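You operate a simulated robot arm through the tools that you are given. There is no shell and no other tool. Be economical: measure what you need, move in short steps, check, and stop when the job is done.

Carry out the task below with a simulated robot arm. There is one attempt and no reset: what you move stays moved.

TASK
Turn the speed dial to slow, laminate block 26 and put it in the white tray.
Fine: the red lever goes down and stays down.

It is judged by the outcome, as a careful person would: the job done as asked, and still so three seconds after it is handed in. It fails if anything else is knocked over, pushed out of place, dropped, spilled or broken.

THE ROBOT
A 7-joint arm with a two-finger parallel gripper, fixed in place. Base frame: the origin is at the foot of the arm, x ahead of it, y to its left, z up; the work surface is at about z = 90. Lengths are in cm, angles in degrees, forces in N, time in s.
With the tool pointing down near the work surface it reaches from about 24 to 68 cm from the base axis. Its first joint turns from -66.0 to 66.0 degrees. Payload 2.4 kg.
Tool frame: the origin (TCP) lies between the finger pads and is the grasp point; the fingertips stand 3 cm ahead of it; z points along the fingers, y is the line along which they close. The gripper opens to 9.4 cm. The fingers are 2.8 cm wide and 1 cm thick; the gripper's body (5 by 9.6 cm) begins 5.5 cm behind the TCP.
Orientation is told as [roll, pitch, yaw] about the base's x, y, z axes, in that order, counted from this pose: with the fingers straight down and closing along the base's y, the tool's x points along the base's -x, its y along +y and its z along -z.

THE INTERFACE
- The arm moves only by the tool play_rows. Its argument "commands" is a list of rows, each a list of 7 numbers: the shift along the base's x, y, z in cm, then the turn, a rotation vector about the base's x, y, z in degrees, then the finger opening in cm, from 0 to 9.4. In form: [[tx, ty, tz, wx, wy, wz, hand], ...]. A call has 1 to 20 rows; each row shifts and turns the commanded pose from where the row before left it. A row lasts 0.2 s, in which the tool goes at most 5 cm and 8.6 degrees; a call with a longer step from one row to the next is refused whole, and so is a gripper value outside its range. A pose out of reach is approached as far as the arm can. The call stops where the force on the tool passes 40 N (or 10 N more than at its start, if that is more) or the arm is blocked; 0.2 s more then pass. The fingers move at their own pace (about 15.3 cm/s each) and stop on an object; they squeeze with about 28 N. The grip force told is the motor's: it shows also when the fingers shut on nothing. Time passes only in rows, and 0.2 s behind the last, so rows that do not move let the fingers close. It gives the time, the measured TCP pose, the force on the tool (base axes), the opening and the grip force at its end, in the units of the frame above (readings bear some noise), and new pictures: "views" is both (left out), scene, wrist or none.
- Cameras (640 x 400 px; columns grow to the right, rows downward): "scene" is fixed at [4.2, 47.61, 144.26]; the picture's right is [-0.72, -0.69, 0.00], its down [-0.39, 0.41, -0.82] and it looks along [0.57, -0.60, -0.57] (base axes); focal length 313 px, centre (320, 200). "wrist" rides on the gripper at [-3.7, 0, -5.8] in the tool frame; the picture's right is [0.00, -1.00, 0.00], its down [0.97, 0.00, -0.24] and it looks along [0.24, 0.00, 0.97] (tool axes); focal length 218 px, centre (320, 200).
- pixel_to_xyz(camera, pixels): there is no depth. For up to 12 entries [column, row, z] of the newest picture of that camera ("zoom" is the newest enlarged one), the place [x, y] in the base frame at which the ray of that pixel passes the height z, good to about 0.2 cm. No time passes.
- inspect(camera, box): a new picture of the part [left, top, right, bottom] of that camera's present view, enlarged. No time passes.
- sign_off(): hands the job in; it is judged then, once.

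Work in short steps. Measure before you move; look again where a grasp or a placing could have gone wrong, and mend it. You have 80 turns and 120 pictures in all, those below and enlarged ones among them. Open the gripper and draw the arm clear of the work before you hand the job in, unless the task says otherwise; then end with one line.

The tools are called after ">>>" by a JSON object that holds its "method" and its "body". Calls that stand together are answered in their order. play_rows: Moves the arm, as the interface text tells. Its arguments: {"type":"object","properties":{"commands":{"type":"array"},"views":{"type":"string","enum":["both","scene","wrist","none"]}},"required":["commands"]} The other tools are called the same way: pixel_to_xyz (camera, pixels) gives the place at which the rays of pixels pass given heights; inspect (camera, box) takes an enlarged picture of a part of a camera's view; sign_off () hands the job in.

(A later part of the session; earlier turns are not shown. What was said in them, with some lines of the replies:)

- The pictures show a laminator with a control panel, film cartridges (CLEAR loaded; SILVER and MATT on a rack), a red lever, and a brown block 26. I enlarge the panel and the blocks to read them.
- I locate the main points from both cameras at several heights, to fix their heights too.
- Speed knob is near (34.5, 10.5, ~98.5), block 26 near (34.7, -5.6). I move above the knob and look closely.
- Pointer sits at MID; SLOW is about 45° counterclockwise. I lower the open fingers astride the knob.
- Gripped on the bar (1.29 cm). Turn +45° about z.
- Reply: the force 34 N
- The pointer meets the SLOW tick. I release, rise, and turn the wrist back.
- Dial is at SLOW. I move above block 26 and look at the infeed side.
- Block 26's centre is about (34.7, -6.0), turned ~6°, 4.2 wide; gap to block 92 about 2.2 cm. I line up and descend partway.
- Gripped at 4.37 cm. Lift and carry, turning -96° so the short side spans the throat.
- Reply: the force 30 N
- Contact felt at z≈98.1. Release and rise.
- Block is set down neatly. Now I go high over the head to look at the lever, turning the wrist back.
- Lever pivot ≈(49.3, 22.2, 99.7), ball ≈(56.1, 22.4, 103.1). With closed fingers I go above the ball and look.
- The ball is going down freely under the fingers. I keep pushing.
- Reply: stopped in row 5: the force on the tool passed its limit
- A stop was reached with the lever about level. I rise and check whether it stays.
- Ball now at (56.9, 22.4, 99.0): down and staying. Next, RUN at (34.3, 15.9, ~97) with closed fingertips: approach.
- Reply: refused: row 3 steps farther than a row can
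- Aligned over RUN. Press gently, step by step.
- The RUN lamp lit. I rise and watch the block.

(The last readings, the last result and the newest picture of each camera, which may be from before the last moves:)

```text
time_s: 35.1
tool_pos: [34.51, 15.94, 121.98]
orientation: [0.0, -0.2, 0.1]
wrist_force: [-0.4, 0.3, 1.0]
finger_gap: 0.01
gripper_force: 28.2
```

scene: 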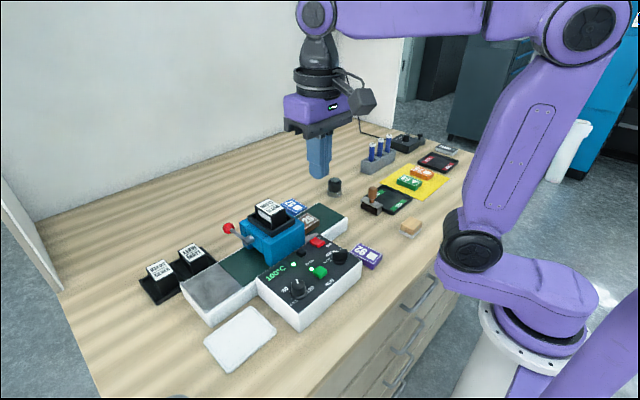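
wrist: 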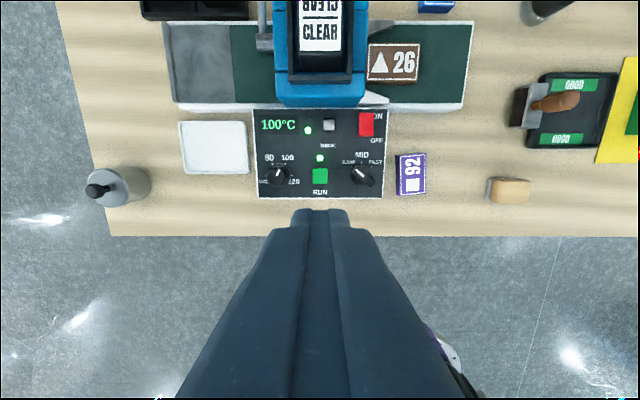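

The block is travelling into the head. I wait.

>>> {"method": "play_rows", "body": {"commands": [[0, 1, 0, 0, 0, 0, 4], [0, 1, 0, 0, 0, 0, 6], [0, 1, 0, 0, 0, 0, 6], [0, 1, 0, 0, 0, 0, 6], [0, 1, 0, 0, 0, 0, 6], [0, 1, 0, 0, 0, 0, 6], [0, 1, 0, 0, 0, 0, 6], [0, 1, 0, 0, 0, 0, 6], [0, 0, 0, 0, 0, 0, 6], [0, 0, 0, 0, 0, 0, 6], [0, 0, 0, 0, 0, 0, 6], [0, 0, 0, 0, 0, 0, 6], [0, 0, 0, 0, 0, 0, 6], [0, 0, 0, 0, 0, 0, 6], [0, 0, 0, 0, 0, 0, 6], [0, 0, 0, 0, 0, 0, 6], [0, 0, 0, 0, 0, 0, 6], [0, 0, 0, 0, 0, 0, 6], [0, 0, 0, 0, 0, 0, 6], [0, 0, 0, 0, 0, 0, 6]], "views": "wrist"}}

>>> {"method": "play_rows", "body": {"commands": [[0, 0, 0, 0, 0, 0, 6], [0, 0, 0, 0, 0, 0, 6], [0, 0, 0, 0, 0, 0, 6], [0, 0, 0, 0, 0, 0, 6], [0, 0, 0, 0, 0, 0, 6], [0, 0, 0, 0, 0, 0, 6], [0, 0, 0, 0, 0, 0, 6], [0, 0, 0, 0, 0, 0, 6], [0, 0, 0, 0, 0, 0, 6], [0, 0, 0, 0, 0, 0, 6], [0, 0, 0, 0, 0, 0, 6], [0, 0, 0, 0, 0, 0, 6], [0, 0, 0, 0, 0, 0, 6], [0, 0, 0, 0, 0, 0, 6], [0, 0, 0, 0, 0, 0, 6], [0, 0, 0, 0, 0, 0, 6], [0, 0, 0, 0, 0, 0, 6], [0, 0, 0, 0, 0, 0, 6], [0, 0, 0, 0, 0, 0, 6], [0, 0, 0, 0, 0, 0, 6]], "views": "both"}}

```text
time_s: 39.3
tool_pos: [34.36, 23.91, 121.84]
orientation: [0.2, -0.2, 0.0]
wrist_force: [-0.5, -0.5, 0.2]
finger_gap: 5.97
gripper_force: 0.0
```

wrist: 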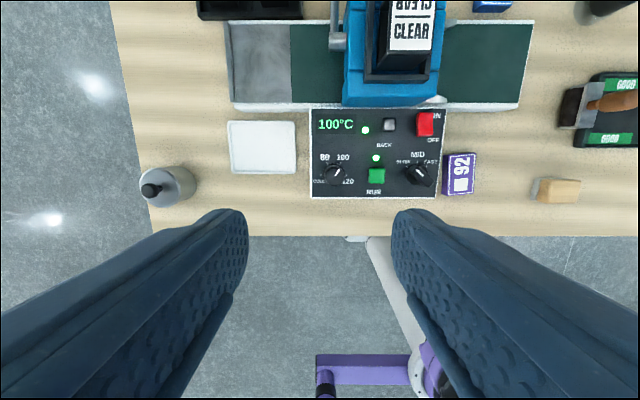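

```text
time_s: 43.5
tool_pos: [34.27, 23.99, 121.86]
orientation: [0.2, -0.3, 0.0]
wrist_force: [-0.3, -0.4, 0.4]
finger_gap: 5.99
gripper_force: 0.0
```

scene: 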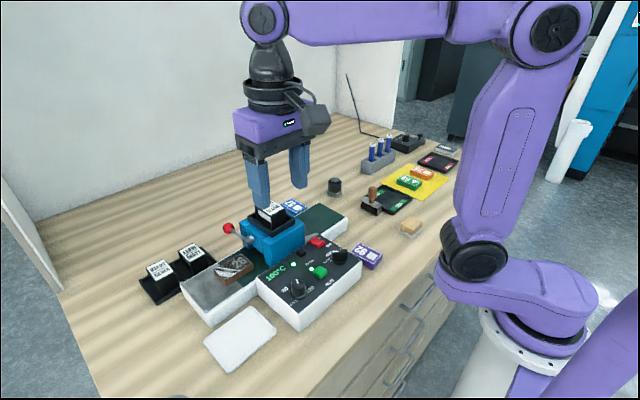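
wrist: 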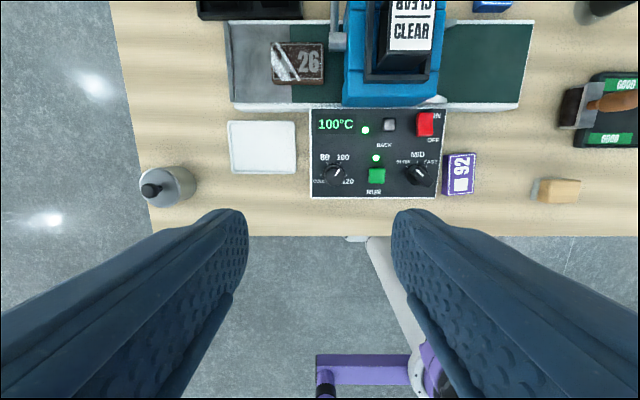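

The laminated block is coming out. I wait a bit more for it to clear.

>>> {"method": "play_rows", "body": {"commands": [[0, 0, 0, 0, 0, 0, 6], [0, 0, 0, 0, 0, 0, 6], [0, 0, 0, 0, 0, 0, 6], [0, 0, 0, 0, 0, 0, 6], [0, 0, 0, 0, 0, 0, 6], [0, 0, 0, 0, 0, 0, 6], [0, 0, 0, 0, 0, 0, 6], [0, 0, 0, 0, 0, 0, 6], [0, 0, 0, 0, 0, 0, 6], [0, 0, 0, 0, 0, 0, 6]], "views": "wrist"}}

>>> {"method": "inspect", "body": {"camera": "wrist", "box": [200, 0, 460, 200]}}

>>> {"method": "inspect", "body": {"camera": "scene", "box": [160, 220, 352, 340]}}

```text
time_s: 45.7
tool_pos: [34.35, 23.81, 121.95]
orientation: [0.0, -0.4, -0.1]
wrist_force: [-0.1, -0.4, 1.1]
finger_gap: 6.01
gripper_force: 0.1
```

wrist: 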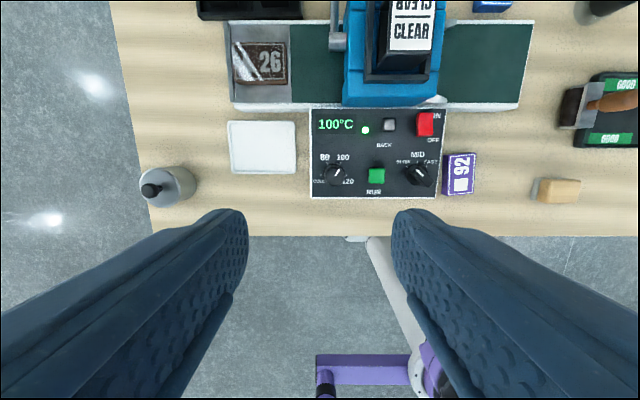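

```text
2.00 times, centred on (330, 100) of wrist
```

zoom: 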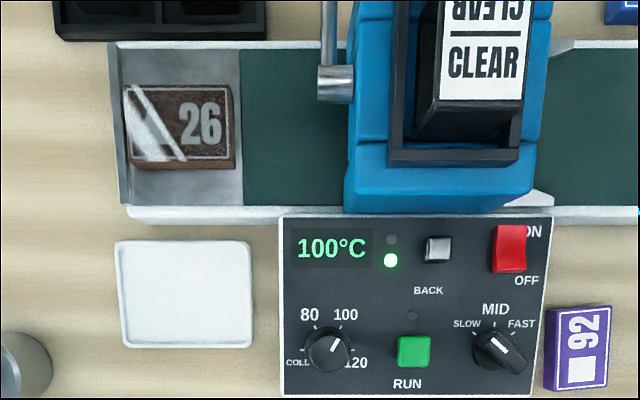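

```text
3.33 times, centred on (256, 280) of scene
```

zoom: 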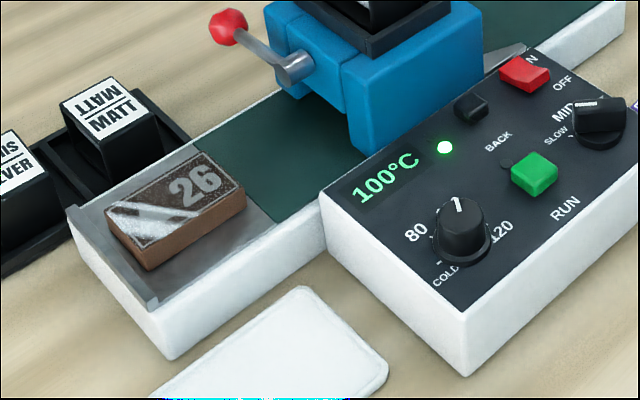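

Finished: the run lamp is off and the glossy block rests on the plate. Measure it and the tray.

>>> {"method": "pixel_to_xyz", "body": {"camera": "wrist", "pixels": [[232.5, 42.5, 96.3], [285, 43, 96.3], [287, 79.5, 96.3], [236, 80, 96.3], [228, 121, 91], [294, 121, 91], [295, 172, 91], [231, 173, 91], [300, 18, 92], [229, 22, 94], [232, 101, 94]]}}

>>> {"method": "pixel_to_xyz", "body": {"camera": "scene", "pixels": [[219, 285, 96.3], [233, 273, 96.3], [240, 338, 91], [202, 347, 91], [247, 307, 91], [276, 333, 91]]}}

```text
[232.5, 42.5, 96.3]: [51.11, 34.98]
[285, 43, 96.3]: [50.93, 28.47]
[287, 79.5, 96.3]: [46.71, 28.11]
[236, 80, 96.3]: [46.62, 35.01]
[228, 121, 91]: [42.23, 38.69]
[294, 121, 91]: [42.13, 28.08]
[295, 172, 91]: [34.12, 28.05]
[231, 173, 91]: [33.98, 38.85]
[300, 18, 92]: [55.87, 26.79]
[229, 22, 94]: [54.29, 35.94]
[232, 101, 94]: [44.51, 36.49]
```

```text
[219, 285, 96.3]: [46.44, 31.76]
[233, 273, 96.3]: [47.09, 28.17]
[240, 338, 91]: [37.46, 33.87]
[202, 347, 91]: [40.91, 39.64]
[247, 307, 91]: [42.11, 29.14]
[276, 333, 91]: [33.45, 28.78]
```

Block centre ≈(48.9, 31.65); tray centre ≈(38.1, 33.4). I turn +90° so the fingers span the short side, and go above the block.

>>> {"method": "play_rows", "body": {"commands": [[1, 1, 0, 0, 0, 7.5, 6], [1, 1, 0, 0, 0, 7.5, 6], [1, 1, 0, 0, 0, 7.5, 6], [1, 1, 0, 0, 0, 7.5, 6], [1, 1, 0, 0, 0, 7.5, 6], [1, 1, 0, 0, 0, 7.5, 6], [1, 1, 0, 0, 0, 7.5, 6], [1.5, 0.7, 0, 0, 0, 7.5, 6], [1.5, 0, 0, 0, 0, 7.5, 6], [1.5, 0, 0, 0, 0, 7.5, 6], [1.5, 0, -3, 0, 0, 7.5, 6], [1.5, 0, -4, 0, 0, 7.5, 6], [0, 0, -4, 0, 0, 0, 6], [0, 0, 0, 0, 0, 0, 6]], "views": "both"}}

```text
time_s: 48.7
tool_pos: [48.86, 31.59, 110.92]
orientation: [0.1, -0.5, 90.0]
wrist_force: [0.2, 0.7, -0.6]
finger_gap: 5.99
gripper_force: 0.0
```

scene: 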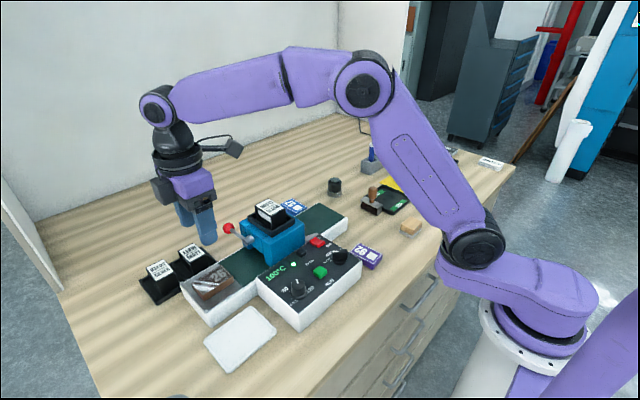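
wrist: 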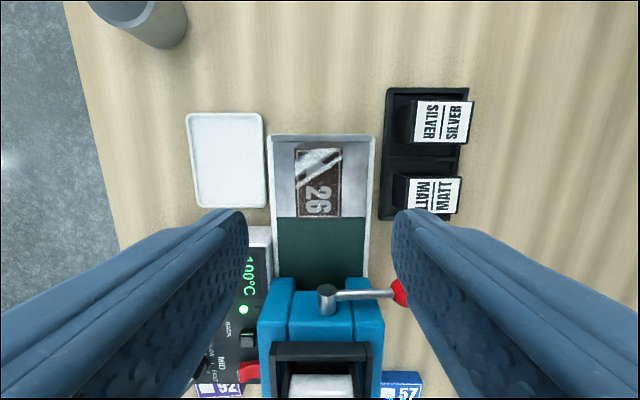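

>>> {"method": "play_rows", "body": {"commands": [[0, 0, -4, 0, 0, 0, 5.6], [0, 0, -4, 0, 0, 0, 5.6], [0, 0, -2.5, 0, 0, 0, 5.6], [0, 0, -1, 0, 0, 0, 5.6], [0, 0, -0.8, 0, 0, 0, 5.6], [0, 0, 0, 0, 0, 0, 5.6]], "views": "both"}}

>>> {"method": "inspect", "body": {"camera": "scene", "box": [130, 190, 290, 290]}}

```text
time_s: 50.1
tool_pos: [48.87, 31.69, 98.56]
orientation: [0.0, -0.3, 90.0]
wrist_force: [-0.2, -0.1, -0.6]
finger_gap: 5.61
gripper_force: 0.0
```

scene: 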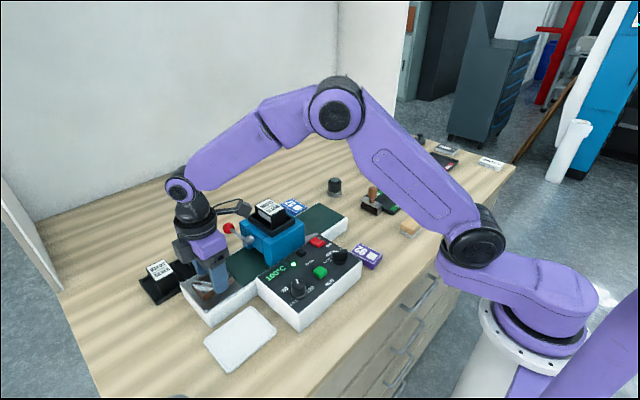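
wrist: 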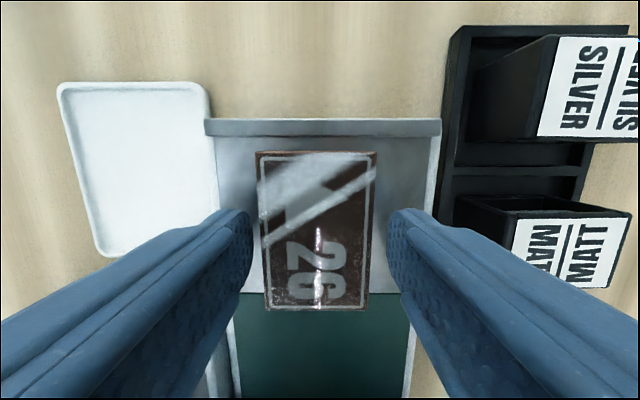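

```text
4.00 times, centred on (210, 240) of scene
```

zoom: 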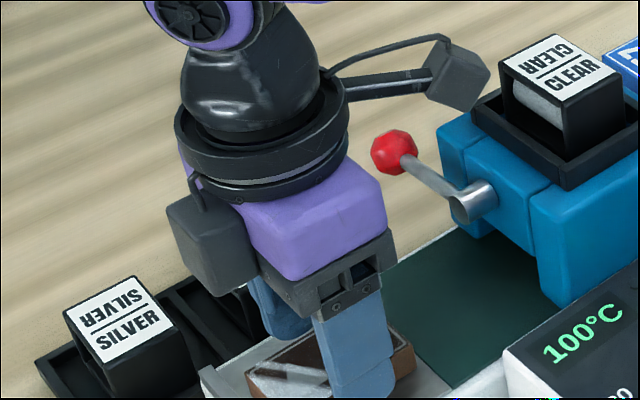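

>>> {"method": "play_rows", "body": {"commands": [[0, 0, -0.3, 0, 0, 0, 5.6], [0, 0, 0, 0, 0, 0, 4], [0, 0, 0, 0, 0, 0, 2], [0, 0, 0, 0, 0, 0, 0], [0, 0, 0, 0, 0, 0, 0]], "views": "none"}}

```text
time_s: 51.3
tool_pos: [48.89, 31.63, 98.19]
orientation: [0.1, -0.4, 90.0]
wrist_force: [-1.6, 0.4, 4.5]
finger_gap: 4.41
gripper_force: 28.0
```

>>> {"method": "play_rows", "body": {"commands": [[0, 0, 1, 0, 0, 0, 0], [0, 0, 3, 0, 0, 0, 0], [0, 0, 3, 0, 0, 0, 0], [-2, 0.4, 0, 0, 0, 0, 0], [-3, 0.6, 0, 0, 0, 0, 0], [-3, 0.6, 0, 0, 0, 0, 0], [-2.75, 0.2, 0, 0, 0, 0, 0], [0, 0, -3, 0, 0, 0, 0], [0, 0, -2, 0, 0, 0, 0], [0, 0, 0, 0, 0, 0, 0]], "views": "both"}}

```text
time_s: 53.5
tool_pos: [38.22, 33.59, 100.23]
orientation: [0.1, -0.5, 90.0]
wrist_force: [0.9, 0.3, -0.2]
finger_gap: 4.39
gripper_force: 27.8
```

scene: 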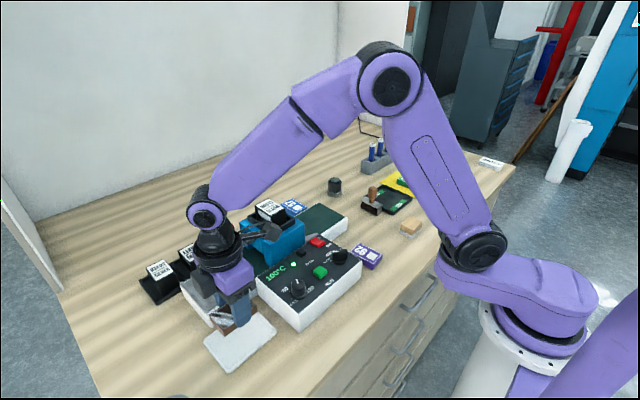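
wrist: 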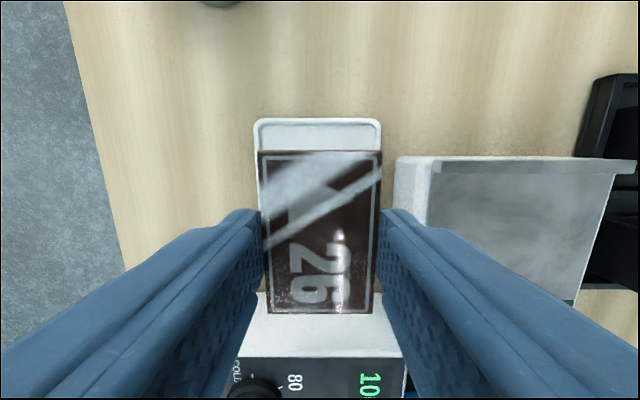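

Centred over the tray. Lower to contact in small steps.

>>> {"method": "play_rows", "body": {"commands": [[0, 0, -2.5, 0, 0, 0, 0], [0, 0, -1.8, 0, 0, 0, 0], [0, 0, -0.8, 0, 0, 0, 0], [0, 0, -0.3, 0, 0, 0, 0], [0, 0, 0, 0, 0, 0, 0]], "views": "wrist"}}

```text
time_s: 54.7
tool_pos: [38.22, 33.43, 94.82]
orientation: [0.2, -0.4, 89.9]
wrist_force: [-0.7, 0.5, -0.9]
finger_gap: 4.39
gripper_force: 28.4
```

wrist: 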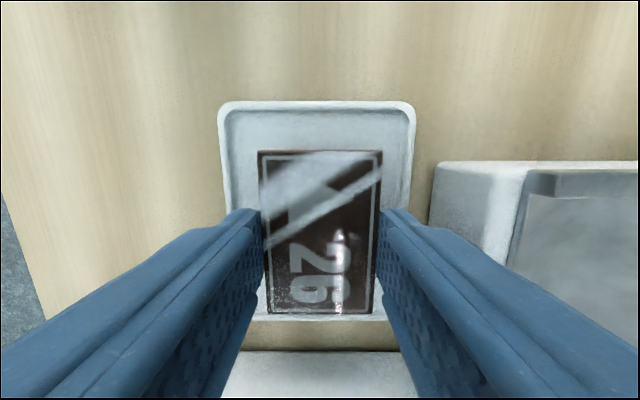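

>>> {"method": "play_rows", "body": {"commands": [[0, 0, -0.3, 0, 0, 0, 0], [0, 0, -0.2, 0, 0, 0, 0], [0, 0, 0, 0, 0, 0, 0]], "views": "none"}}

```text
time_s: 55.5
tool_pos: [38.18, 33.4, 94.34]
orientation: [0.1, -0.3, 89.9]
wrist_force: [-0.3, 1.2, 1.1]
finger_gap: 4.38
gripper_force: 27.9
```

>>> {"method": "play_rows", "body": {"commands": [[0, 0, -0.15, 0, 0, 0, 0], [0, 0, -0.1, 0, 0, 0, 0], [0, 0, 0, 0, 0, 0, 0]], "views": "none"}}

```text
time_s: 56.3
tool_pos: [38.27, 33.42, 94.23]
orientation: [0.0, -0.4, 90.0]
wrist_force: [-3.5, -5.5, 22.4]
finger_gap: 4.39
gripper_force: 27.8
```

Contact. Release and rise clear.

>>> {"method": "play_rows", "body": {"commands": [[0, 0, 0.1, 0, 0, 0, 4.7], [0, 0, 0, 0, 0, 0, 5.2], [0, 0, 0, 0, 0, 0, 5.2], [0, 0, 1.5, 0, 0, 0, 5.2], [0, 0, 4, 0, 0, 0, 5.2], [0, 0, 4, 0, 0, 0, 5.2], [0, 0, 4, 0, 0, 0, 5.2], [0, -3, 4, 0, 0, 0, 5.2], [-1, -4, 2, 0, 0, 0, 5.2], [-1, -4, 0, 0, 0, 0, 5.2], [0, -4, 0, 0, 0, 0, 5.2], [0, 0, 0, 0, 0, 0, 5.2]], "views": "both"}}

>>> {"method": "inspect", "body": {"camera": "scene", "box": [140, 190, 396, 350]}}

```text
time_s: 58.9
tool_pos: [36.16, 18.45, 113.81]
orientation: [0.0, -0.3, 90.0]
wrist_force: [0.3, -0.1, -0.1]
finger_gap: 5.23
gripper_force: 0.1
```

scene: 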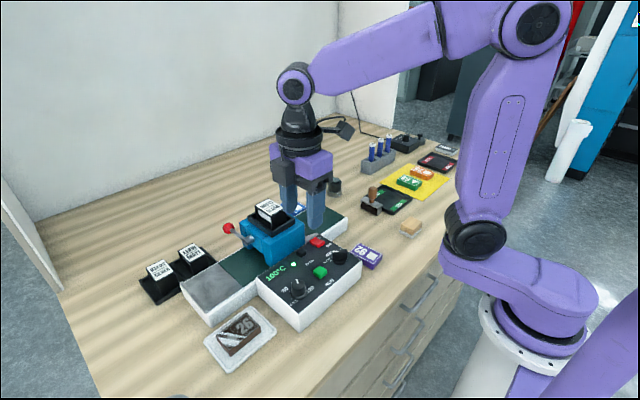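
wrist: 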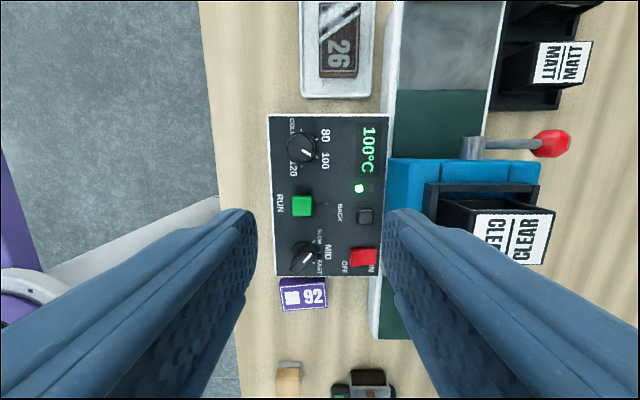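

```text
2.50 times, centred on (268, 270) of scene
```

zoom: 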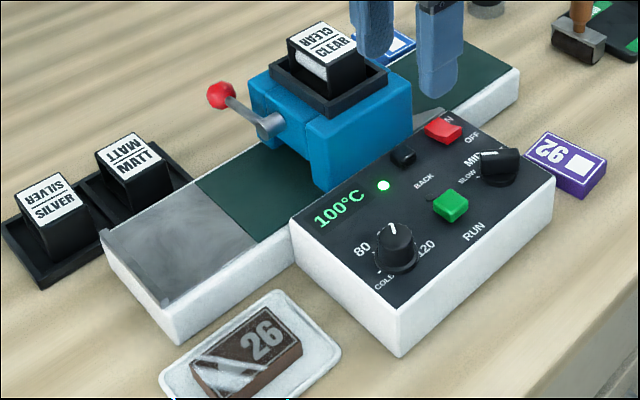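

Block 26 lies laminated in the tray, the dial is at SLOW and the lever is down. I raise the arm clear and hand in.

>>> {"method": "play_rows", "body": {"commands": [[0, 0, 4, 0, 0, 0, 6], [0, 0, 4, 0, 0, 0, 6], [0, 0, 4, 0, 0, 0, 6], [0, 0, 0, 0, 0, 0, 6]], "views": "none"}}

>>> {"method": "sign_off", "body": {}}

```text
time_s: 59.9
tool_pos: [36.25, 18.35, 125.66]
orientation: [0.0, -0.3, 90.0]
wrist_force: [0.1, 0.5, -0.5]
finger_gap: 5.97
gripper_force: 0.1
```

```text
The job is handed in.
```

The speed dial is at SLOW, block 26 is laminated with the clear film and lying in the white tray, and the red lever is down and staying down.
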